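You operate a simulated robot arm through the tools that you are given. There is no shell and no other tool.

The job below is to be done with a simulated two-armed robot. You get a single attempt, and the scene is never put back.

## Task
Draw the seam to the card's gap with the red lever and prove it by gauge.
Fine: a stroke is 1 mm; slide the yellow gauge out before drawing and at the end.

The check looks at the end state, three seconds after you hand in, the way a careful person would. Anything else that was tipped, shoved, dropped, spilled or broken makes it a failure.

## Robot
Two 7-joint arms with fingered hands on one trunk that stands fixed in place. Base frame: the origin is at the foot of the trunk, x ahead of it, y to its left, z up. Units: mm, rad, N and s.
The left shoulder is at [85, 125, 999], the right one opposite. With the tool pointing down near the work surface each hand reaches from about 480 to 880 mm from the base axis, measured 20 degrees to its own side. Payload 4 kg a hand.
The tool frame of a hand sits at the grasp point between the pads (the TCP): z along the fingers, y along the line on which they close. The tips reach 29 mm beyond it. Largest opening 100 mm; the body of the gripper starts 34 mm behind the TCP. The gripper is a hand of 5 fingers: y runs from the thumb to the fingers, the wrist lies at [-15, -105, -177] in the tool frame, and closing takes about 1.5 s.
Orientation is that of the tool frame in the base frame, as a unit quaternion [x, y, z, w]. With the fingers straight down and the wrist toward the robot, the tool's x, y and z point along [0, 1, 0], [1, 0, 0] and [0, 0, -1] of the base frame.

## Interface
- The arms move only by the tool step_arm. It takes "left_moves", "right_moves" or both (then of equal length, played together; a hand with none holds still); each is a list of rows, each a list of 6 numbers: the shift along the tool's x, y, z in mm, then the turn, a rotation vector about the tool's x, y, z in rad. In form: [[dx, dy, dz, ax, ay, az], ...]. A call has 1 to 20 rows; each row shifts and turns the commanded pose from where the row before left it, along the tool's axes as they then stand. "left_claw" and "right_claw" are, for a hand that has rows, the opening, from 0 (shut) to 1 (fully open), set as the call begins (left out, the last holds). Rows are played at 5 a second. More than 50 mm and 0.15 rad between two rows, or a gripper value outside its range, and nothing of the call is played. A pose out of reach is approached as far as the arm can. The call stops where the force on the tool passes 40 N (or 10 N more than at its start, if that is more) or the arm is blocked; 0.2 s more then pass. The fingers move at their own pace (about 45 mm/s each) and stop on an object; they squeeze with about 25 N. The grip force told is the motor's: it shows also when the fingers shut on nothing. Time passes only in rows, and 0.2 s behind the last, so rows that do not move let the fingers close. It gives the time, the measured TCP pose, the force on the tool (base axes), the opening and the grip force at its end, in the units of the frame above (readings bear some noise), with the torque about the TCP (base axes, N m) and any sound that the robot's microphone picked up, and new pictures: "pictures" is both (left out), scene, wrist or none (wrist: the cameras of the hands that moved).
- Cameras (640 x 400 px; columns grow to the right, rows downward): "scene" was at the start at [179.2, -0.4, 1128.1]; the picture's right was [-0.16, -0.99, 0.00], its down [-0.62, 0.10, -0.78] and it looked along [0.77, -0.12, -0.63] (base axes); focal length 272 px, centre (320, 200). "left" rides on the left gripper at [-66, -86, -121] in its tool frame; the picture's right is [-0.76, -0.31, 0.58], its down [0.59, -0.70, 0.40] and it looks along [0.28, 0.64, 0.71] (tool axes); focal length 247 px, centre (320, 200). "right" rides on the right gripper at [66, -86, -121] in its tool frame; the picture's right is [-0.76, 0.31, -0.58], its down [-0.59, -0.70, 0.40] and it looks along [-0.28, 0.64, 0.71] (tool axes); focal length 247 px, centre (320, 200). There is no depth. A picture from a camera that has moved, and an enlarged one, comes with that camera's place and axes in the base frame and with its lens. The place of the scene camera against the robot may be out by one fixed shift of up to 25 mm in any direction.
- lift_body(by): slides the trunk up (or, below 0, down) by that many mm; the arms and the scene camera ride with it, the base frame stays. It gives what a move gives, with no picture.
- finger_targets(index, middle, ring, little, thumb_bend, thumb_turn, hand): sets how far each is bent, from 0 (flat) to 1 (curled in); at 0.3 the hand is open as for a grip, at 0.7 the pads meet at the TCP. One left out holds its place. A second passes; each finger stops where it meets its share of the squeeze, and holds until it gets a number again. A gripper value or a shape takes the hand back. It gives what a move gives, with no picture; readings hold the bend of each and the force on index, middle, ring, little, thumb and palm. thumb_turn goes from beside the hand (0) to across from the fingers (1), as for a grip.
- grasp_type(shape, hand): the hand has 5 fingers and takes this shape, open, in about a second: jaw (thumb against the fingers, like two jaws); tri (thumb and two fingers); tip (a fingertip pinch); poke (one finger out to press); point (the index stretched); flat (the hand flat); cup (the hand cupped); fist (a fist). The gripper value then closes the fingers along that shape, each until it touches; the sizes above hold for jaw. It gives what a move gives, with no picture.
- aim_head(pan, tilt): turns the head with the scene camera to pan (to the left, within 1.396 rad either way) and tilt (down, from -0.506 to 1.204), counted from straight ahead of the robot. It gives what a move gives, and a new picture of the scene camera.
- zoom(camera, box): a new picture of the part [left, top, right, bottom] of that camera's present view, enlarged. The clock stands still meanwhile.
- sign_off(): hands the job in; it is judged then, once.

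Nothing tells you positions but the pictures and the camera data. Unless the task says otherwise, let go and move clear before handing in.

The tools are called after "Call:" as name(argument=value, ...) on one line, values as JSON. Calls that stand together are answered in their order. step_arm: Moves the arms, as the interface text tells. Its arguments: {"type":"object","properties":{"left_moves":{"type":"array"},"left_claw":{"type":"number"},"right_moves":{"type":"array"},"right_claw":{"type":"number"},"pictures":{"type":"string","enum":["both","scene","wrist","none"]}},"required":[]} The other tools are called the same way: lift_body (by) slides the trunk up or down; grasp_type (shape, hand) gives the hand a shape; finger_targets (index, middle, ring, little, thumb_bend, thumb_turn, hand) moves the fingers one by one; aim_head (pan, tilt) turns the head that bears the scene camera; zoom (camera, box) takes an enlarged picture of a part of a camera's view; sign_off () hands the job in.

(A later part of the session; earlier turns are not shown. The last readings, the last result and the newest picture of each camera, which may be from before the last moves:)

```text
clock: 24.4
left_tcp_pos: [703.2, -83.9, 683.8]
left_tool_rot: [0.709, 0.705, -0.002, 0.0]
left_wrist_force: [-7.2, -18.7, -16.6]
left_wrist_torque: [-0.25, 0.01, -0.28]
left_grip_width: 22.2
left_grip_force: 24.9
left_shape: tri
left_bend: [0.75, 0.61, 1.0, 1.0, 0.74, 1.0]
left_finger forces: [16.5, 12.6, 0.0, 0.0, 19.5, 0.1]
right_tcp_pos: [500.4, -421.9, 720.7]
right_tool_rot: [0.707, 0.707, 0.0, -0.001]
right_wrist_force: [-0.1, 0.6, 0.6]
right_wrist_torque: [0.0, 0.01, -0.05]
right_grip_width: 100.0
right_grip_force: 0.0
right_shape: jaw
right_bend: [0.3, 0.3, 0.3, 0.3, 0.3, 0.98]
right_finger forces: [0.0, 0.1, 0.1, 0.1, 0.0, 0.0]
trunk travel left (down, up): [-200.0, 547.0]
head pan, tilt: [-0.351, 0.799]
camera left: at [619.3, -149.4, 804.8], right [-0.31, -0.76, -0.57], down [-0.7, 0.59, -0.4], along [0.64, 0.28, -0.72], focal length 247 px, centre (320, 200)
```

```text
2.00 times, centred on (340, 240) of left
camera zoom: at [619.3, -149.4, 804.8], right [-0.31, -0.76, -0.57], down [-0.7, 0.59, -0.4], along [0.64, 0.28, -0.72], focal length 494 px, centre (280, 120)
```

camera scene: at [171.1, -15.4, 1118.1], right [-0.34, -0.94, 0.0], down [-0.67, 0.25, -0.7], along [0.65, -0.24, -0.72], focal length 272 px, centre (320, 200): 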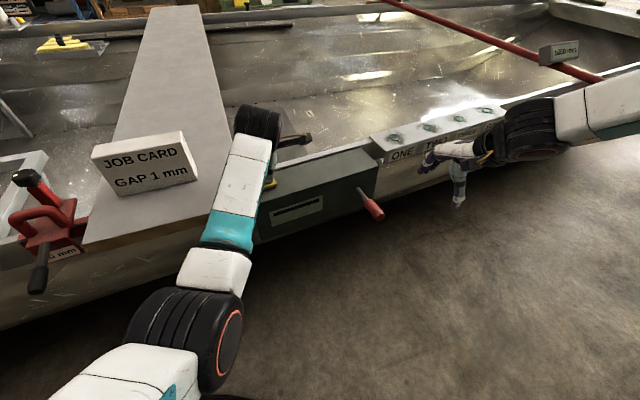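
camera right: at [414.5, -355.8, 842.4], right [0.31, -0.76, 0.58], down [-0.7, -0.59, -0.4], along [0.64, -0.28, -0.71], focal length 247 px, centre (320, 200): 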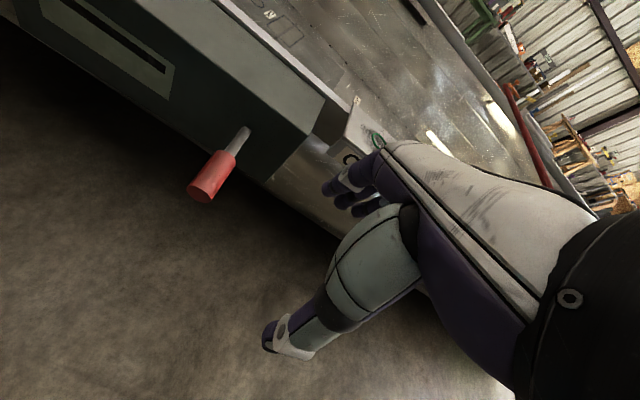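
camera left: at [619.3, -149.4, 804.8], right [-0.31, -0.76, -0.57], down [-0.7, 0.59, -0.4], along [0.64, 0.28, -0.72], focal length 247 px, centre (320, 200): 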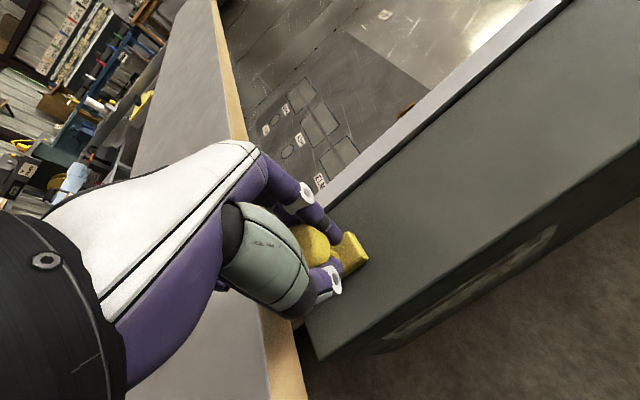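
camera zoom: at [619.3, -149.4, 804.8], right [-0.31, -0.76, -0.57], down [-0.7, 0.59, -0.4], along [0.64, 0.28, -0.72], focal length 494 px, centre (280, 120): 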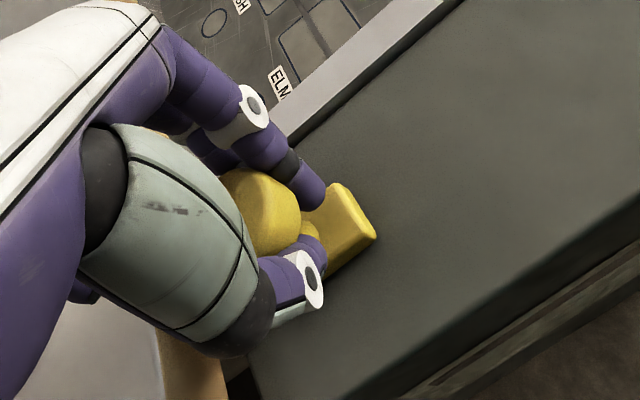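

The gauge is hard against its outer stop on the left, where it began, with the readout on the dash. I open the left hand around the knob so nothing pushes on it while I work the lever.

Call:
step_arm(left_moves=[[-4, 0.3, 1, 0, 0, 0], [0, 0, 0, 0, 0, 0], [0, 0, 0, 0, 0, 0]], left_claw=0.0, pictures="none")

Call:
step_arm(left_moves=[[0, 0, 0, 0, 0, 0], [0, 0, 0, 0, 0, 0], [0, 0, 0, 0, 0, 0], [0, 0, 0, 0, 0, 0], [0, 0, 0, 0, 0, 0]], left_claw=0.6, pictures="both")

Call:
zoom(camera="left", box=[220, 140, 460, 340])

```text
clock: 25.2
left_tcp_pos: [704.4, -83.9, 683.7]
left_tool_rot: [0.707, 0.708, -0.001, 0.0]
left_wrist_force: [-10.8, -10.7, -9.1]
left_wrist_torque: [-0.14, 0.08, -0.19]
left_grip_width: 22.4
left_grip_force: 24.7
left_shape: tri
left_bend: [0.75, 0.61, 1.0, 1.0, 0.74, 1.0]
left_finger forces: [12.0, 10.2, 0.0, 0.0, 19.5, 0.1]
right_tcp_pos: [499.4, -421.1, 720.8]
right_tool_rot: [0.707, 0.707, 0.0, -0.002]
right_wrist_force: [0.9, 1.4, -0.4]
right_wrist_torque: [0.03, -0.02, -0.02]
right_grip_width: 100.3
right_grip_force: 0.0
right_shape: jaw
right_bend: [0.3, 0.3, 0.3, 0.3, 0.3, 0.98]
right_finger forces: [0.0, 0.1, 0.0, 0.1, 0.0, 0.0]
trunk travel left (down, up): [-200.0, 547.0]
head pan, tilt: [-0.351, 0.799]
```

```text
clock: 26.4
left_tcp_pos: [704.8, -84.5, 684.0]
left_tool_rot: [0.707, 0.707, 0.0, 0.0]
left_wrist_force: [-0.2, -0.3, 0.1]
left_wrist_torque: [-0.02, 0.0, 0.03]
left_grip_width: 59.9
left_grip_force: 0.1
left_shape: tri
left_bend: [0.39, 0.39, 0.99, 0.99, 0.31, 1.0]
left_finger forces: [0.1, 0.0, 0.1, 0.1, 0.0, 0.0]
right_tcp_pos: [500.2, -420.5, 721.7]
right_tool_rot: [0.707, 0.707, 0.0, 0.001]
right_wrist_force: [0.2, 0.5, 0.3]
right_wrist_torque: [0.0, -0.01, -0.01]
right_grip_width: 100.0
right_grip_force: 0.1
right_shape: jaw
right_bend: [0.3, 0.3, 0.3, 0.3, 0.3, 0.98]
right_finger forces: [0.0, 0.1, 0.1, 0.0, 0.0, 0.1]
trunk travel left (down, up): [-200.0, 547.0]
head pan, tilt: [-0.351, 0.799]
camera scene: at [170.4, -15.1, 1118.3], right [-0.34, -0.94, 0.0], down [-0.67, 0.25, -0.7], along [0.65, -0.24, -0.72], focal length 272 px, centre (320, 200)
camera left: at [620.0, -150.3, 804.1], right [-0.31, -0.76, -0.58], down [-0.7, 0.59, -0.4], along [0.64, 0.28, -0.71], focal length 247 px, centre (320, 200)
```

scene: 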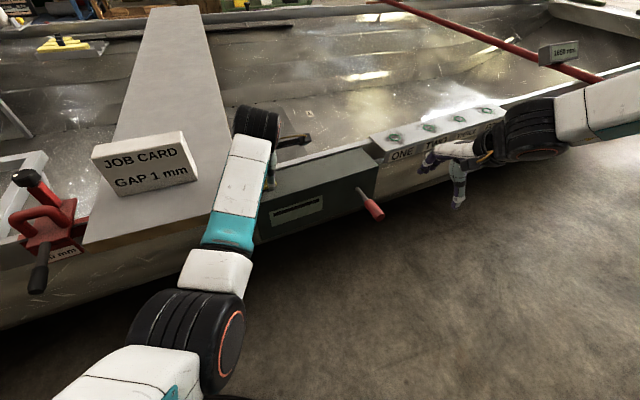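
left: 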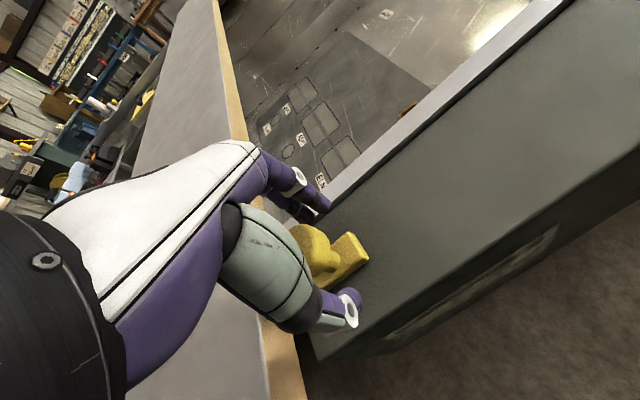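

```text
2.00 times, centred on (340, 240) of left
camera zoom: at [620.0, -150.3, 804.1], right [-0.31, -0.76, -0.58], down [-0.7, 0.59, -0.4], along [0.64, 0.28, -0.71], focal length 494 px, centre (280, 120)
```

zoom: 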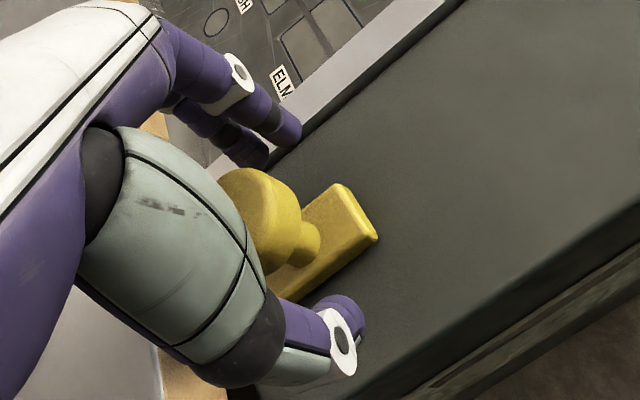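

The gauge is out and free, standing on its left stop. Now I bring the right hand, fingers closed, above the red grip (about [572,-327,588]) to test which way the lever gives.

Call:
step_arm(right_moves=[[31, 24, 0, 0, 0, 0], [31, 24, 0, 0, 0, 0], [32, 24, 0, 0, 0, 0], [0, 0, 15, 0, 0, 0], [0, 0, 15, 0, 0, 0], [0, 0, 15, 0, 0, 0]], right_claw=0.0, pictures="both")

Call:
zoom(camera="scene", box=[300, 120, 460, 240])

Call:
zoom(camera="right", box=[180, 130, 420, 330])

```text
clock: 27.8
left_tcp_pos: [705.0, -84.4, 684.5]
left_tool_rot: [0.707, 0.707, -0.001, 0.0]
left_wrist_force: [0.5, -1.1, -0.2]
left_wrist_torque: [0.0, -0.01, 0.0]
left_grip_width: 60.0
left_grip_force: 0.0
left_shape: tri
left_bend: [0.39, 0.39, 0.99, 0.99, 0.3, 1.0]
left_finger forces: [0.0, 0.1, 0.0, 0.1, 0.0, 0.1]
right_tcp_pos: [571.3, -326.7, 676.2]
right_tool_rot: [0.707, 0.707, 0.0, 0.0]
right_wrist_force: [0.8, 0.1, 0.2]
right_wrist_torque: [0.02, -0.01, -0.01]
right_grip_width: 0.1
right_grip_force: 9.3
right_shape: jaw
right_bend: [0.7, 0.7, 0.7, 0.7, 0.7, 1.0]
right_finger forces: [0.0, 0.0, 0.1, 0.1, 0.0, 0.0]
trunk travel left (down, up): [-200.0, 547.0]
head pan, tilt: [-0.351, 0.799]
camera scene: at [170.5, -15.1, 1118.3], right [-0.34, -0.94, 0.0], down [-0.67, 0.25, -0.7], along [0.65, -0.24, -0.72], focal length 272 px, centre (320, 200)
camera right: at [485.7, -261.6, 797.3], right [0.31, -0.76, 0.58], down [-0.7, -0.59, -0.4], along [0.64, -0.28, -0.71], focal length 247 px, centre (320, 200)
```

scene: 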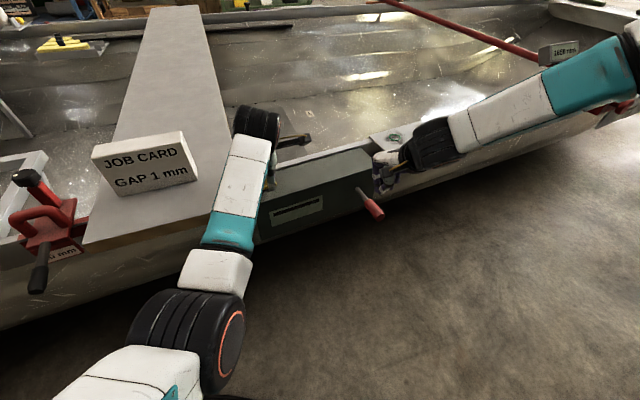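
right: 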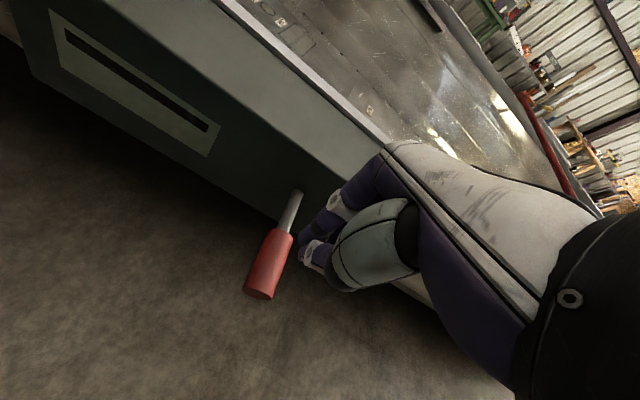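

```text
3.33 times, centred on (380, 180) of scene
camera zoom: at [170.5, -15.1, 1118.3], right [-0.34, -0.94, 0.0], down [-0.67, 0.25, -0.7], along [0.65, -0.24, -0.72], focal length 906 px, centre (120, 267)
```

zoom: 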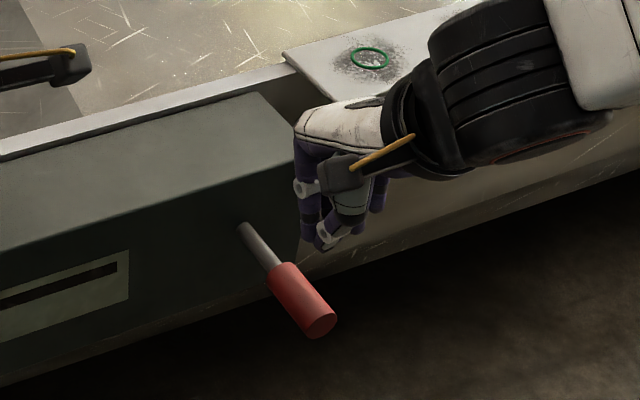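

```text
2.00 times, centred on (300, 230) of right
camera zoom: at [485.7, -261.6, 797.3], right [0.31, -0.76, 0.58], down [-0.7, -0.59, -0.4], along [0.64, -0.28, -0.71], focal length 494 px, centre (360, 140)
```

zoom: 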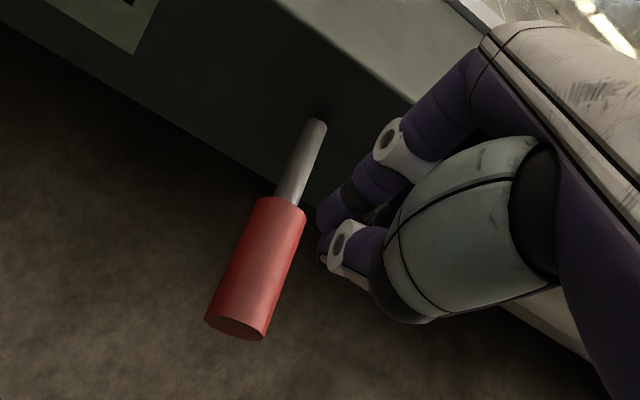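

The lever runs level from about [664,-318,585] at the face to [549,-329,582] at its end. I descend onto the grip gently and watch whether it yields downward.

Call:
step_arm(right_moves=[[0, 0, 14, 0, 0, 0], [0, 0, 14, 0, 0, 0], [0, 0, 10, 0, 0, 0], [0, 0, 4, 0, 0, 0], [0, 0, 3, 0, 0, 0], [0, 0, 3, 0, 0, 0], [0, 0, 3, 0, 0, 0]], right_claw=0.0, pictures="both")

Call:
zoom(camera="scene", box=[300, 120, 460, 240])

Call:
zoom(camera="right", box=[180, 130, 420, 330])

```text
clock: 29.4
left_tcp_pos: [704.8, -85.2, 683.4]
left_tool_rot: [0.707, 0.708, 0.0, -0.001]
left_wrist_force: [0.1, 0.7, 0.9]
left_wrist_torque: [0.02, -0.02, 0.0]
left_grip_width: 59.7
left_grip_force: 0.0
left_shape: tri
left_bend: [0.39, 0.39, 0.99, 0.99, 0.3, 1.0]
left_finger forces: [0.0, 0.0, 0.0, 0.1, 0.1, 0.1]
right_tcp_pos: [572.0, -327.3, 625.2]
right_tool_rot: [0.707, 0.707, 0.0, 0.0]
right_wrist_force: [1.0, 0.7, -0.1]
right_wrist_torque: [0.01, 0.01, -0.02]
right_grip_width: 0.1
right_grip_force: 25.5
right_shape: jaw
right_bend: [0.7, 0.7, 0.7, 0.7, 0.7, 1.0]
right_finger forces: [0.1, 0.0, 0.1, 0.1, 0.1, 0.0]
trunk travel left (down, up): [-200.0, 547.0]
head pan, tilt: [-0.351, 0.799]
camera scene: at [170.7, -15.1, 1118.3], right [-0.34, -0.94, 0.0], down [-0.67, 0.25, -0.7], along [0.65, -0.24, -0.72], focal length 272 px, centre (320, 200)
camera right: at [486.8, -261.9, 746.9], right [0.31, -0.76, 0.58], down [-0.7, -0.59, -0.4], along [0.64, -0.28, -0.71], focal length 247 px, centre (320, 200)
```

scene: 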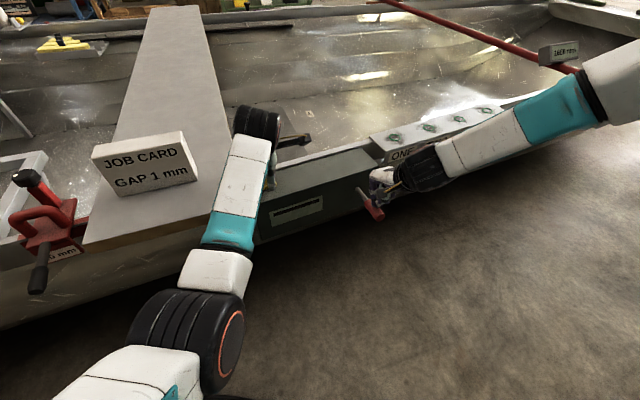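
right: 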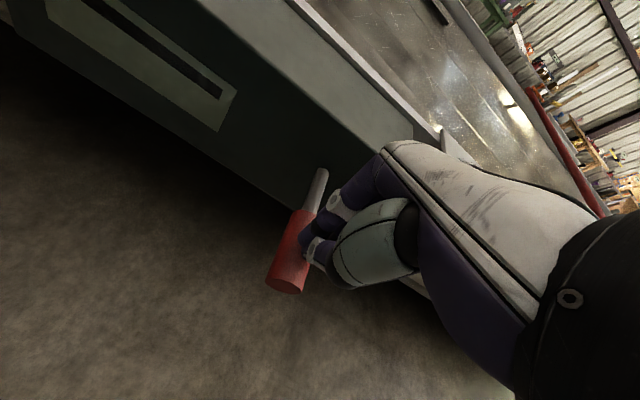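

```text
3.33 times, centred on (380, 180) of scene
camera zoom: at [170.7, -15.1, 1118.3], right [-0.34, -0.94, 0.0], down [-0.67, 0.25, -0.7], along [0.65, -0.24, -0.72], focal length 906 px, centre (120, 267)
```

zoom: 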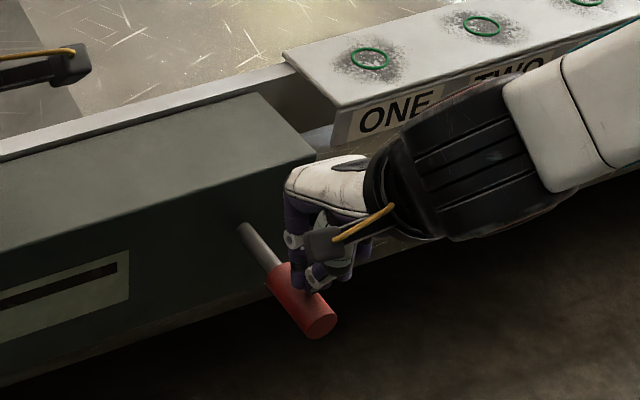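

```text
2.00 times, centred on (300, 230) of right
camera zoom: at [486.8, -261.9, 746.9], right [0.31, -0.76, 0.58], down [-0.7, -0.59, -0.4], along [0.64, -0.28, -0.71], focal length 494 px, centre (360, 140)
```

zoom: 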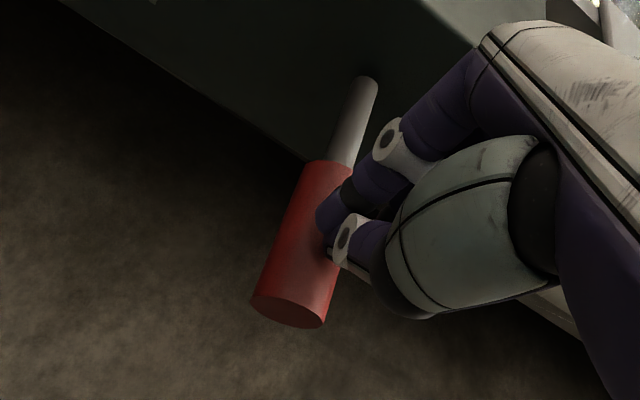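

No contact yet; fingertips hover just over the grip and slightly to its right. I shift 6 mm left and press on down in small steps.

Call:
step_arm(right_moves=[[6, 0, 0, 0, 0, 0], [0, 0, 3, 0, 0, 0], [0, 0, 3, 0, 0, 0], [0, 0, 3, 0, 0, 0]], right_claw=0.0, pictures="both")

Call:
zoom(camera="scene", box=[300, 120, 460, 240])

Call:
zoom(camera="right", box=[180, 130, 420, 330])

```text
clock: 30.4
left_tcp_pos: [704.6, -83.7, 683.2]
left_tool_rot: [0.707, 0.707, -0.001, 0.0]
left_wrist_force: [-0.8, 0.7, 0.2]
left_wrist_torque: [-0.04, -0.02, 0.01]
left_grip_width: 59.8
left_grip_force: 0.1
left_shape: tri
left_bend: [0.39, 0.39, 0.99, 0.99, 0.3, 1.0]
left_finger forces: [0.0, 0.0, 0.0, 0.0, 0.0, 0.0]
right_tcp_pos: [571.5, -320.7, 616.1]
right_tool_rot: [0.707, 0.707, -0.001, 0.0]
right_wrist_force: [-0.1, 0.4, 0.6]
right_wrist_torque: [-0.03, 0.01, -0.03]
right_grip_width: 0.2
right_grip_force: 24.9
right_shape: jaw
right_bend: [0.7, 0.7, 0.7, 0.7, 0.7, 1.0]
right_finger forces: [0.0, 0.1, 0.0, 0.1, 0.0, 0.0]
trunk travel left (down, up): [-200.0, 547.0]
head pan, tilt: [-0.351, 0.799]
camera scene: at [170.4, -15.0, 1118.3], right [-0.34, -0.94, 0.0], down [-0.67, 0.25, -0.7], along [0.65, -0.24, -0.72], focal length 272 px, centre (320, 200)
camera right: at [485.9, -256.2, 737.4], right [0.31, -0.76, 0.58], down [-0.7, -0.59, -0.4], along [0.64, -0.28, -0.71], focal length 247 px, centre (320, 200)
```

scene: 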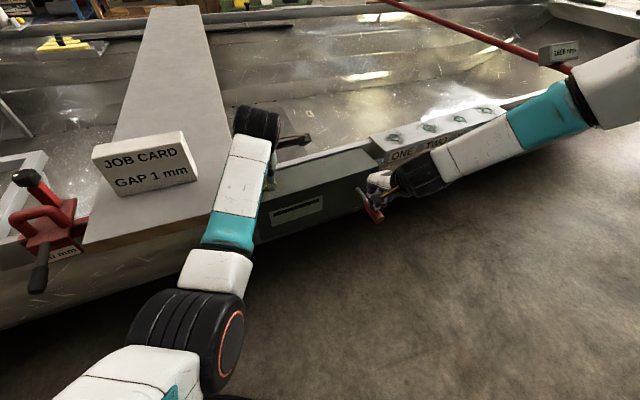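
right: 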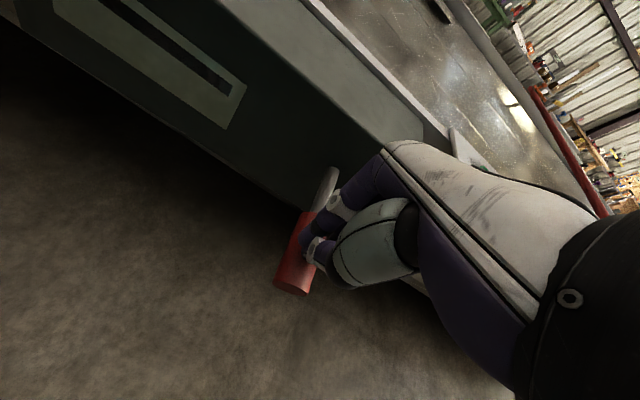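

```text
3.33 times, centred on (380, 180) of scene
camera zoom: at [170.4, -15.0, 1118.3], right [-0.34, -0.94, 0.0], down [-0.67, 0.25, -0.7], along [0.65, -0.24, -0.72], focal length 906 px, centre (120, 267)
```

zoom: 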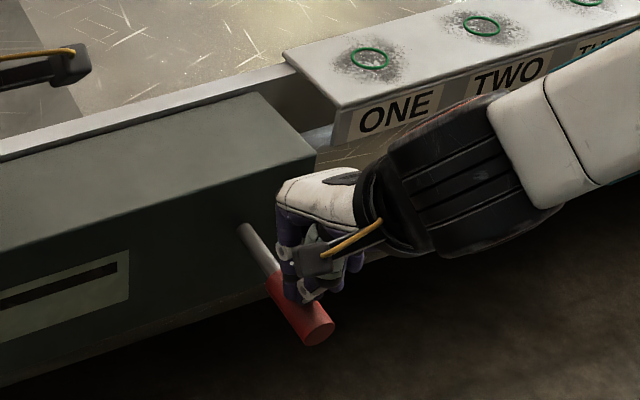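

```text
2.00 times, centred on (300, 230) of right
camera zoom: at [485.9, -256.2, 737.4], right [0.31, -0.76, 0.58], down [-0.7, -0.59, -0.4], along [0.64, -0.28, -0.71], focal length 494 px, centre (360, 140)
```

zoom: 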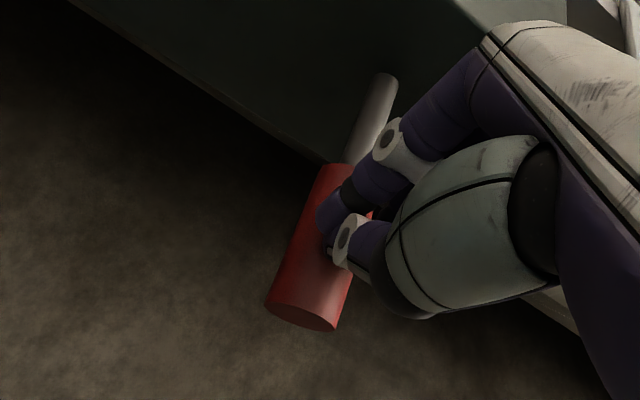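

The grip end dipped slightly under almost no force, so the lever swings downward. I keep pressing down, watching force, sound and how far it goes.

Call:
step_arm(right_moves=[[0, 0, 5, 0, 0, 0], [0, 0, 5, 0, 0, 0], [0, 0, 5, 0, 0, 0], [0, 0, 5, 0, 0, 0]], right_claw=0.0, pictures="both")

Call:
zoom(camera="scene", box=[300, 120, 460, 240])

Call:
zoom(camera="right", box=[180, 130, 420, 330])

```text
clock: 31.4
left_tcp_pos: [705.1, -83.6, 683.6]
left_tool_rot: [0.707, 0.707, 0.0, 0.0]
left_wrist_force: [0.8, 0.6, 0.3]
left_wrist_torque: [0.04, 0.0, 0.02]
left_grip_width: 60.0
left_grip_force: 0.1
left_shape: tri
left_bend: [0.39, 0.39, 0.99, 0.99, 0.3, 1.0]
left_finger forces: [0.1, 0.1, 0.0, 0.0, 0.1, 0.0]
right_tcp_pos: [571.2, -321.0, 597.2]
right_tool_rot: [0.707, 0.707, 0.0, -0.001]
right_wrist_force: [0.5, -0.6, 1.4]
right_wrist_torque: [0.01, 0.02, -0.02]
right_grip_width: 0.0
right_grip_force: 25.0
right_shape: jaw
right_bend: [0.7, 0.7, 0.7, 0.7, 0.7, 1.0]
right_finger forces: [0.0, 0.0, 0.0, 0.0, 0.1, 0.0]
trunk travel left (down, up): [-200.0, 547.0]
head pan, tilt: [-0.351, 0.799]
camera scene: at [170.3, -15.0, 1118.3], right [-0.34, -0.94, 0.0], down [-0.67, 0.25, -0.7], along [0.65, -0.24, -0.72], focal length 272 px, centre (320, 200)
camera right: at [486.2, -255.9, 717.4], right [0.31, -0.76, 0.58], down [-0.7, -0.59, -0.4], along [0.64, -0.28, -0.71], focal length 247 px, centre (320, 200)
```

scene: 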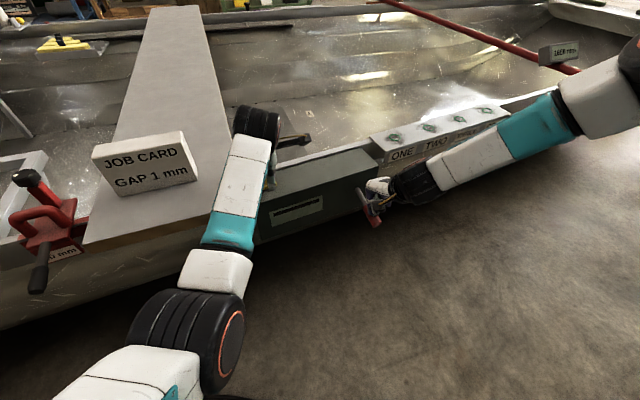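
right: 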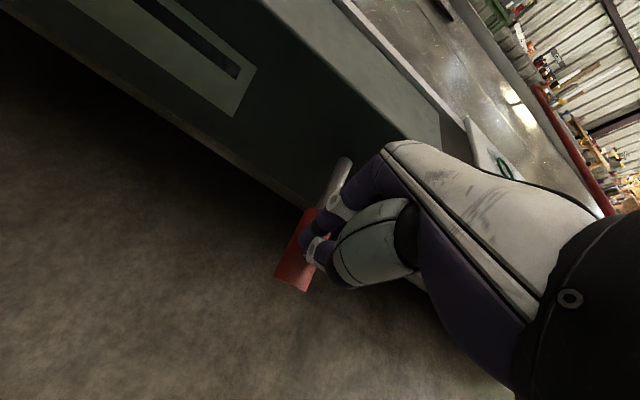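

```text
3.33 times, centred on (380, 180) of scene
camera zoom: at [170.3, -15.0, 1118.3], right [-0.34, -0.94, 0.0], down [-0.67, 0.25, -0.7], along [0.65, -0.24, -0.72], focal length 906 px, centre (120, 267)
```

zoom: 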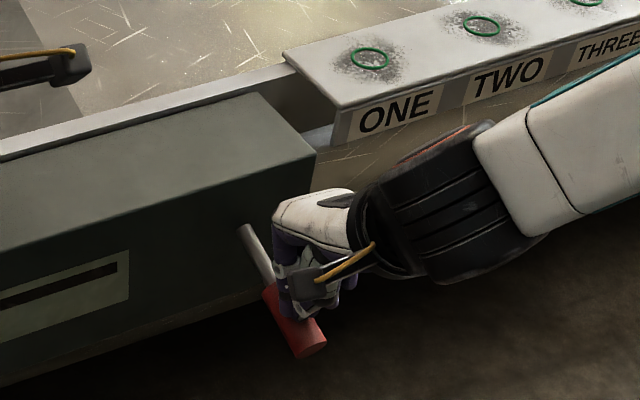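

```text
2.00 times, centred on (300, 230) of right
camera zoom: at [486.2, -255.9, 717.4], right [0.31, -0.76, 0.58], down [-0.7, -0.59, -0.4], along [0.64, -0.28, -0.71], focal length 494 px, centre (360, 140)
```

zoom: 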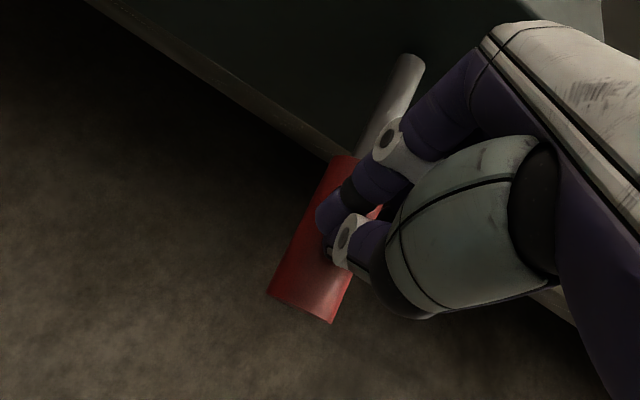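

The lever follows downward with about 1.4 N. I continue the press toward the bottom of its stroke.

Call:
step_arm(right_moves=[[0, 0, 5, 0, 0, 0], [0, 0, 5, 0, 0, 0], [0, 0, 5, 0, 0, 0], [0, 0, 5, 0, 0, 0]], right_claw=0.0, pictures="both")

Call:
zoom(camera="scene", box=[300, 120, 460, 240])

Call:
zoom(camera="right", box=[180, 130, 420, 330])

```text
clock: 32.4
left_tcp_pos: [704.3, -82.9, 682.9]
left_tool_rot: [0.707, 0.707, 0.0, 0.0]
left_wrist_force: [-0.8, 0.4, 0.8]
left_wrist_torque: [-0.03, 0.01, 0.01]
left_grip_width: 59.8
left_grip_force: 0.1
left_shape: tri
left_bend: [0.39, 0.39, 0.99, 0.99, 0.3, 1.0]
left_finger forces: [0.0, 0.0, 0.0, 0.0, 0.0, 0.0]
right_tcp_pos: [571.6, -321.6, 583.0]
right_tool_rot: [0.707, 0.708, -0.001, -0.002]
right_wrist_force: [0.0, -0.3, 2.1]
right_wrist_torque: [-0.02, -0.02, -0.05]
right_grip_width: 0.1
right_grip_force: 24.9
right_shape: jaw
right_bend: [0.7, 0.7, 0.7, 0.7, 0.7, 1.0]
right_finger forces: [0.0, 0.1, 0.0, 0.0, 0.0, 0.0]
right hand out of reach, approached as far as the arm can: row 4
trunk travel left (down, up): [-200.0, 547.0]
head pan, tilt: [-0.351, 0.799]
camera scene: at [170.3, -14.9, 1118.3], right [-0.34, -0.94, 0.0], down [-0.67, 0.25, -0.7], along [0.65, -0.24, -0.72], focal length 272 px, centre (320, 200)
camera right: at [486.8, -255.8, 703.7], right [0.31, -0.76, 0.58], down [-0.71, -0.59, -0.39], along [0.64, -0.28, -0.72], focal length 247 px, centre (320, 200)
```

scene: 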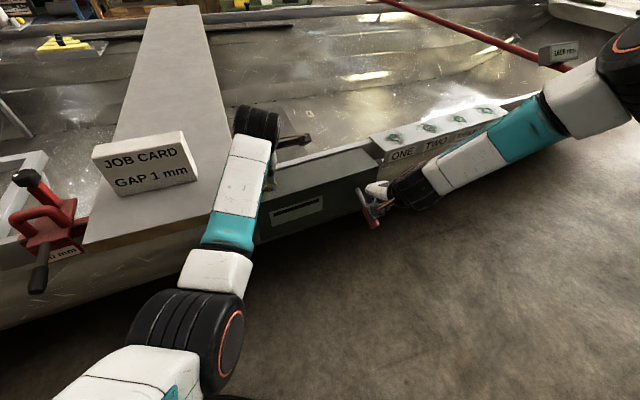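
right: 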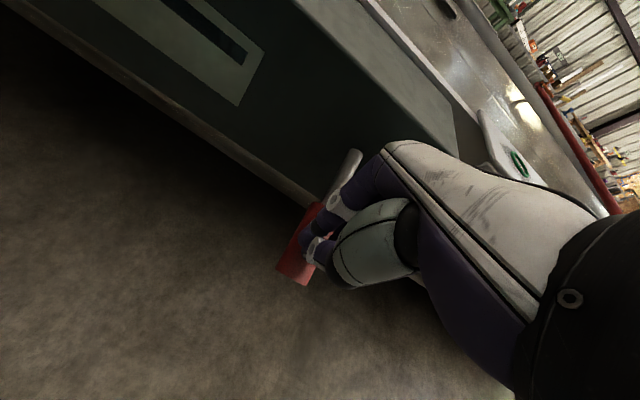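

```text
3.33 times, centred on (380, 180) of scene
camera zoom: at [170.3, -14.9, 1118.3], right [-0.34, -0.94, 0.0], down [-0.67, 0.25, -0.7], along [0.65, -0.24, -0.72], focal length 906 px, centre (120, 267)
```

zoom: 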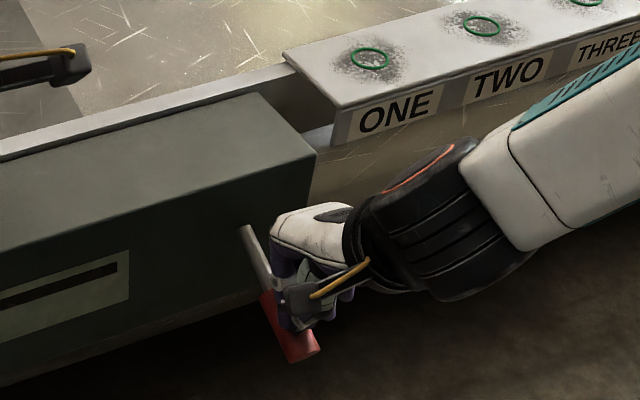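

```text
2.00 times, centred on (300, 230) of right
camera zoom: at [486.8, -255.8, 703.7], right [0.31, -0.76, 0.58], down [-0.71, -0.59, -0.39], along [0.64, -0.28, -0.72], focal length 494 px, centre (360, 140)
```

zoom: 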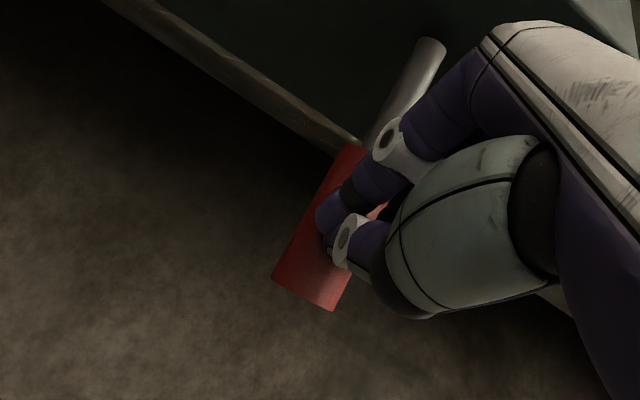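

The right arm ran out of downward reach at z≈583 with the lever only partly down and no click heard. I'll raise the right hand again (watching whether the lever springs back), lift the left hand clear, and then lower the trunk.

Call:
step_arm(right_moves=[[0, 0, -5, 0, 0, 0], [0, 0, -10, 0, 0, 0], [0, 0, -10, 0, 0, 0], [0, 0, -10, 0, 0, 0], [0, 0, -10, 0, 0, 0], [0, 0, -10, 0, 0, 0], [0, 0, -10, 0, 0, 0]], right_claw=0.0, pictures="both")

Call:
zoom(camera="scene", box=[300, 120, 460, 240])

Call:
step_arm(left_moves=[[-7, 0, 0, 0, 0, 0], [0, 0, -15, 0, 0, 0], [0, 0, -20, 0, 0, 0], [0, 0, -30, 0, 0, 0], [0, 0, -40, 0, 0, 0], [0, 0, -40, 0, 0, 0], [0, 0, -40, 0, 0, 0]], left_claw=0.7, pictures="both")

```text
clock: 34.0
left_tcp_pos: [704.3, -84.0, 683.5]
left_tool_rot: [0.707, 0.707, 0.0, 0.0]
left_wrist_force: [0.4, 0.3, -0.3]
left_wrist_torque: [-0.04, 0.03, 0.01]
left_grip_width: 59.8
left_grip_force: 0.0
left_shape: tri
left_bend: [0.39, 0.39, 0.99, 0.99, 0.3, 1.0]
left_finger forces: [0.1, 0.0, 0.2, 0.0, 0.0, 0.0]
right_tcp_pos: [572.8, -321.4, 647.3]
right_tool_rot: [0.707, 0.707, 0.0, 0.0]
right_wrist_force: [0.3, 1.0, 0.4]
right_wrist_torque: [-0.01, 0.02, -0.01]
right_grip_width: 0.0
right_grip_force: 24.9
right_shape: jaw
right_bend: [0.7, 0.7, 0.7, 0.7, 0.7, 1.0]
right_finger forces: [0.0, 0.1, 0.0, 0.0, 0.1, 0.0]
trunk travel left (down, up): [-200.0, 547.0]
head pan, tilt: [-0.351, 0.799]
camera scene: at [170.4, -15.0, 1118.3], right [-0.34, -0.94, 0.0], down [-0.67, 0.25, -0.7], along [0.65, -0.24, -0.72], focal length 272 px, centre (320, 200)
camera right: at [486.9, -257.2, 768.9], right [0.31, -0.76, 0.58], down [-0.7, -0.59, -0.4], along [0.64, -0.28, -0.71], focal length 247 px, centre (320, 200)
```

scene: 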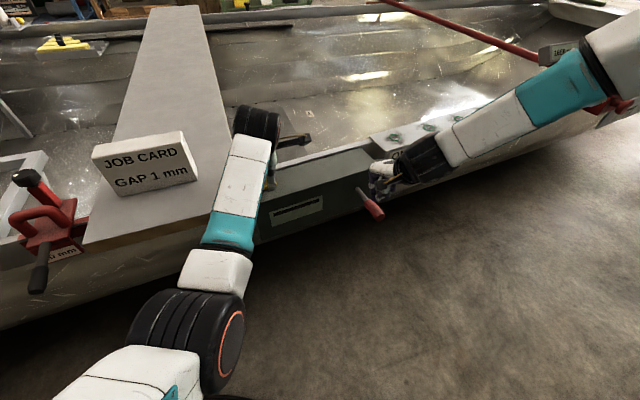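
right: 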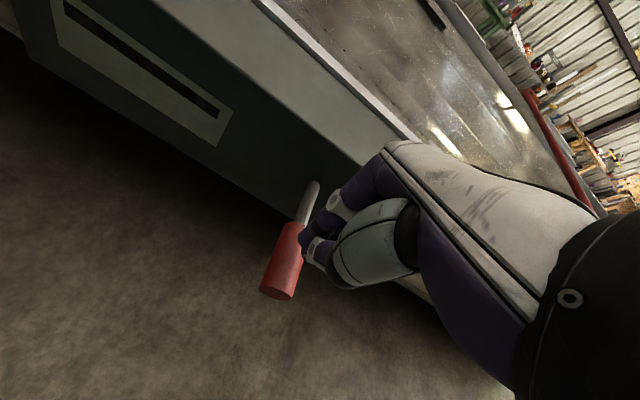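

```text
3.33 times, centred on (380, 180) of scene
camera zoom: at [170.4, -15.0, 1118.3], right [-0.34, -0.94, 0.0], down [-0.67, 0.25, -0.7], along [0.65, -0.24, -0.72], focal length 906 px, centre (120, 267)
```

zoom: 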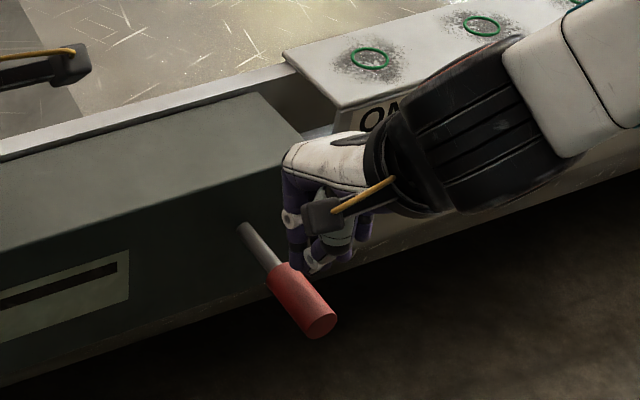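

```text
clock: 35.6
left_tcp_pos: [704.4, -91.6, 867.6]
left_tool_rot: [0.707, 0.707, -0.001, -0.001]
left_wrist_force: [0.2, 0.8, 0.2]
left_wrist_torque: [0.0, -0.01, 0.0]
left_grip_width: 69.8
left_grip_force: 0.0
left_shape: tri
left_bend: [0.41, 0.36, 0.99, 0.99, 0.3, 0.99]
left_finger forces: [0.1, 0.1, 0.0, 0.0, 0.0, 0.0]
right_tcp_pos: [572.1, -322.3, 649.0]
right_tool_rot: [0.707, 0.707, 0.0, 0.0]
right_wrist_force: [0.2, -0.4, 0.4]
right_wrist_torque: [-0.02, -0.01, 0.01]
right_grip_width: 0.1
right_grip_force: 24.9
right_shape: jaw
right_bend: [0.7, 0.7, 0.7, 0.7, 0.7, 1.0]
right_finger forces: [0.1, 0.0, 0.0, 0.0, 0.0, 0.1]
trunk travel left (down, up): [-200.0, 547.0]
head pan, tilt: [-0.351, 0.799]
camera scene: at [170.2, -15.0, 1118.4], right [-0.34, -0.94, 0.0], down [-0.67, 0.25, -0.7], along [0.65, -0.24, -0.72], focal length 272 px, centre (320, 200)
camera left: at [619.3, -159.0, 988.6], right [-0.31, -0.76, -0.58], down [-0.7, 0.59, -0.4], along [0.64, 0.28, -0.71], focal length 247 px, centre (320, 200)
```

scene: 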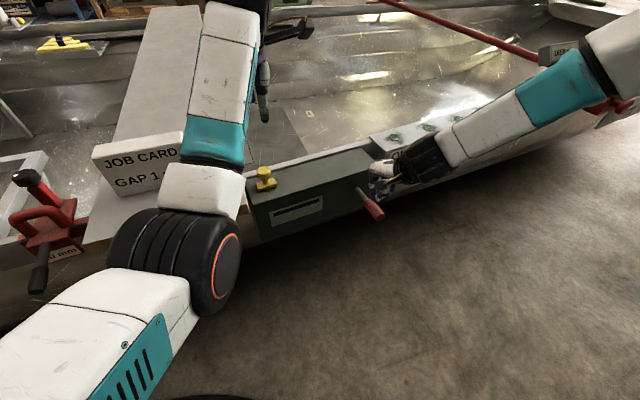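
left: 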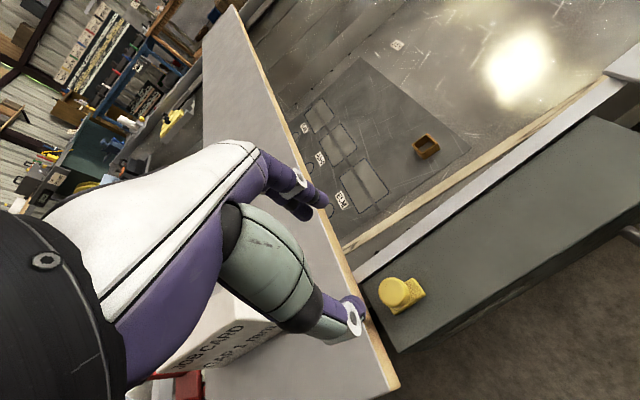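

The lever springs back up by itself, so a stroke is a full press down and release. Before lowering the trunk I check what is near the right elbow, since a red item shows there.

Call:
aim_head(pan=-0.9, tilt=0.75)

```text
clock: 36.5
left_tcp_pos: [703.5, -93.3, 867.1]
left_tool_rot: [0.707, 0.707, 0.0, -0.001]
left_wrist_force: [0.3, 1.0, 1.3]
left_wrist_torque: [-0.01, -0.02, 0.01]
left_grip_width: 69.9
left_grip_force: 0.1
left_shape: tri
left_bend: [0.41, 0.36, 0.99, 0.99, 0.3, 0.99]
left_finger forces: [0.0, 0.0, 0.0, 0.1, 0.1, 0.0]
right_tcp_pos: [572.8, -321.9, 648.0]
right_tool_rot: [0.707, 0.707, 0.0, 0.0]
right_wrist_force: [-1.0, -0.1, -0.3]
right_wrist_torque: [0.02, 0.02, 0.0]
right_grip_width: 0.1
right_grip_force: 24.9
right_shape: jaw
right_bend: [0.7, 0.7, 0.7, 0.7, 0.7, 1.0]
right_finger forces: [0.0, 0.1, 0.0, 0.1, 0.0, 0.1]
trunk travel left (down, up): [-200.0, 547.0]
head pan, tilt: [-0.901, 0.75]
camera scene: at [146.2, -52.2, 1122.3], right [-0.78, -0.62, 0.0], down [-0.42, 0.53, -0.73], along [0.45, -0.57, -0.68], focal length 272 px, centre (320, 200)
```

scene: 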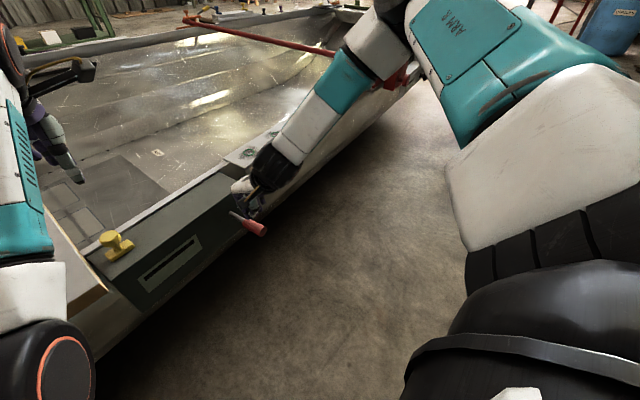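

The right elbow hangs over open floor, so lowering is safe once both hands are raised. I raise the right hand 130 mm and then lower the trunk 120 mm.

Call:
step_arm(right_moves=[[0, 0, -33, 0, 0, 0], [0, 0, -33, 0, 0, 0], [0, 0, -33, 0, 0, 0], [0, 0, -33, 0, 0, 0]], left_moves=[[0, 0, -5, 0, 0, 0], [0, 0, -5, 0, 0, 0], [0, 0, -5, 0, 0, 0], [0, 0, -5, 0, 0, 0]], pictures="none")

Call:
lift_body(by=-120)

Call:
aim_head(pan=-0.35, tilt=0.75)

```text
clock: 37.5
left_tcp_pos: [703.4, -91.4, 888.6]
left_tool_rot: [0.707, 0.707, 0.0, 0.0]
left_wrist_force: [0.6, -0.1, 0.1]
left_wrist_torque: [0.0, -0.03, -0.02]
left_grip_width: 69.8
left_grip_force: 0.0
left_shape: tri
left_bend: [0.41, 0.36, 0.99, 0.99, 0.3, 0.99]
left_finger forces: [0.0, 0.1, 0.0, 0.0, 0.0, 0.0]
right_tcp_pos: [571.3, -321.9, 780.6]
right_tool_rot: [0.707, 0.707, -0.001, -0.001]
right_wrist_force: [0.2, 0.6, 0.3]
right_wrist_torque: [-0.01, -0.02, -0.01]
right_grip_width: 0.0
right_grip_force: 24.9
right_shape: jaw
right_bend: [0.7, 0.7, 0.7, 0.7, 0.7, 1.0]
right_finger forces: [0.0, 0.0, 0.0, 0.0, 0.0, 0.0]
trunk travel left (down, up): [-200.0, 547.0]
head pan, tilt: [-0.901, 0.75]
```

```text
clock: 39.0
left_tcp_pos: [703.4, -90.2, 770.4]
left_tool_rot: [0.707, 0.707, 0.0, 0.001]
left_wrist_force: [-0.3, -0.6, -0.3]
left_wrist_torque: [0.03, -0.01, 0.01]
left_grip_width: 70.0
left_grip_force: 0.1
left_shape: tri
left_bend: [0.41, 0.36, 0.99, 0.99, 0.3, 0.99]
left_finger forces: [0.0, 0.0, 0.1, 0.0, 0.0, 0.0]
right_tcp_pos: [572.3, -321.0, 660.4]
right_tool_rot: [0.707, 0.707, 0.0, 0.001]
right_wrist_force: [-0.8, 0.0, 0.1]
right_wrist_torque: [-0.02, -0.03, 0.05]
right_grip_width: 0.0
right_grip_force: 25.5
right_shape: jaw
right_bend: [0.7, 0.7, 0.7, 0.7, 0.7, 1.0]
right_finger forces: [0.1, 0.0, 0.0, 0.0, 0.0, 0.0]
trunk travel left (down, up): [-80.0, 667.0]
head pan, tilt: [-0.901, 0.75]
```

```text
clock: 40.0
left_tcp_pos: [704.1, -90.3, 768.8]
left_tool_rot: [0.707, 0.707, 0.0, -0.001]
left_wrist_force: [0.0, -0.1, -0.3]
left_wrist_torque: [0.02, 0.0, -0.02]
left_grip_width: 69.6
left_grip_force: 0.0
left_shape: tri
left_bend: [0.41, 0.36, 0.99, 0.99, 0.3, 0.99]
left_finger forces: [0.1, 0.0, 0.1, 0.1, 0.1, 0.0]
right_tcp_pos: [572.2, -322.7, 658.8]
right_tool_rot: [0.707, 0.707, 0.0, 0.001]
right_wrist_force: [0.0, -0.2, 1.2]
right_wrist_torque: [0.0, 0.05, 0.0]
right_grip_width: 0.0
right_grip_force: 24.7
right_shape: jaw
right_bend: [0.7, 0.7, 0.7, 0.7, 0.7, 1.0]
right_finger forces: [0.0, 0.0, 0.0, 0.1, 0.1, 0.0]
trunk travel left (down, up): [-80.0, 667.0]
head pan, tilt: [-0.351, 0.75]
camera scene: at [224.0, -15.9, 995.7], right [-0.34, -0.94, 0.0], down [-0.64, 0.24, -0.73], along [0.69, -0.25, -0.68], focal length 272 px, centre (320, 200)
```

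scene: 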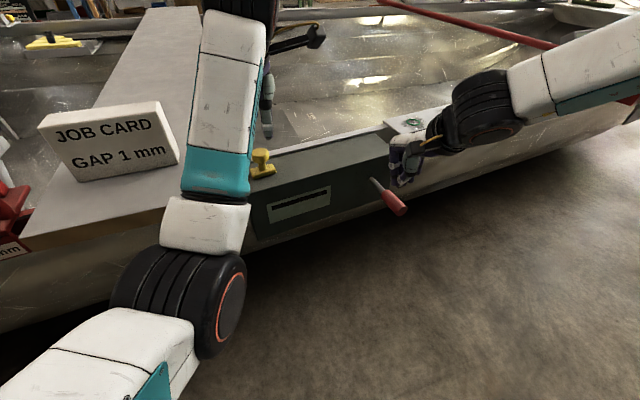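

Both hands are clear and the reach is restored. Now I press the lever down for the first stroke, in stages.

Call:
step_arm(right_moves=[[0, 0, 12, 0, 0, 0], [0, 0, 12, 0, 0, 0], [0, 0, 12, 0, 0, 0], [0, 0, 8, 0, 0, 0], [0, 0, 8, 0, 0, 0], [0, 0, 8, 0, 0, 0], [0, 0, 8, 0, 0, 0], [0, 0, 8, 0, 0, 0]], right_claw=0.0, pictures="both")

Call:
zoom(camera="scene", box=[320, 130, 480, 250])

```text
clock: 41.8
left_tcp_pos: [703.2, -91.2, 768.9]
left_tool_rot: [0.707, 0.707, 0.001, 0.0]
left_wrist_force: [0.2, -0.5, 0.6]
left_wrist_torque: [-0.03, -0.01, -0.03]
left_grip_width: 69.6
left_grip_force: 0.0
left_shape: tri
left_bend: [0.41, 0.36, 0.99, 0.99, 0.3, 0.99]
left_finger forces: [0.0, 0.0, 0.1, 0.0, 0.0, 0.0]
right_tcp_pos: [572.1, -321.9, 585.9]
right_tool_rot: [0.707, 0.707, 0.001, 0.0]
right_wrist_force: [-0.2, -0.6, 1.6]
right_wrist_torque: [-0.06, 0.01, 0.0]
right_grip_width: 0.0
right_grip_force: 24.3
right_shape: jaw
right_bend: [0.7, 0.7, 0.7, 0.7, 0.7, 1.0]
right_finger forces: [0.1, 0.0, 0.1, 0.1, 0.0, 0.0]
trunk travel left (down, up): [-80.0, 667.0]
head pan, tilt: [-0.351, 0.75]
camera scene: at [224.0, -15.8, 995.7], right [-0.34, -0.94, 0.0], down [-0.64, 0.23, -0.73], along [0.69, -0.25, -0.68], focal length 272 px, centre (320, 200)
camera right: at [487.1, -256.8, 705.8], right [0.31, -0.76, 0.58], down [-0.7, -0.59, -0.4], along [0.64, -0.28, -0.71], focal length 247 px, centre (320, 200)
```

scene: 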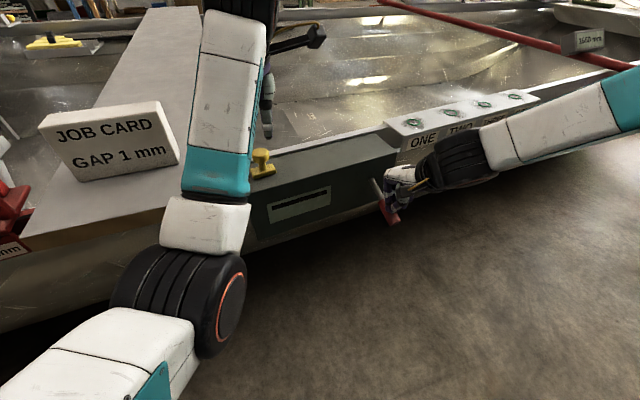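
right: 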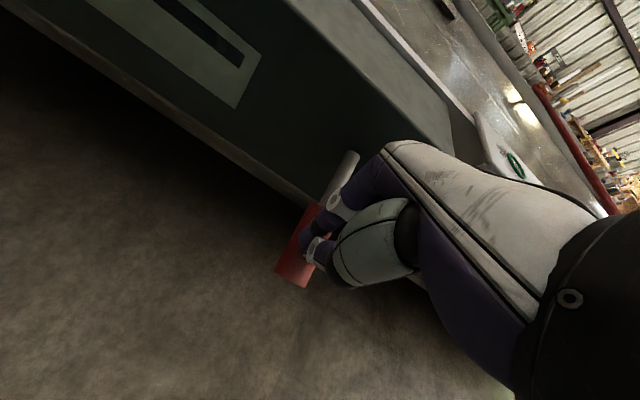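

```text
3.33 times, centred on (400, 190) of scene
camera zoom: at [224.0, -15.8, 995.7], right [-0.34, -0.94, 0.0], down [-0.64, 0.23, -0.73], along [0.69, -0.25, -0.68], focal length 906 px, centre (53, 233)
```

zoom: 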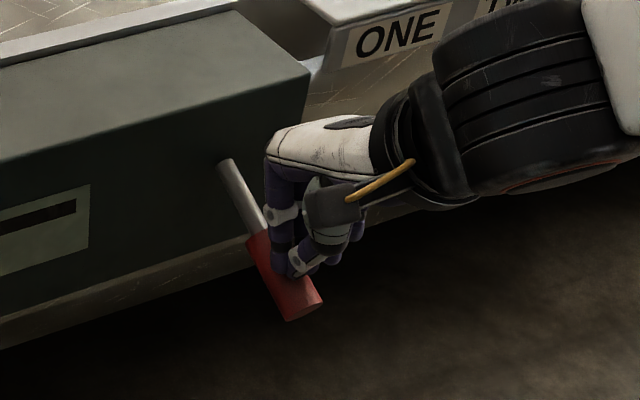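

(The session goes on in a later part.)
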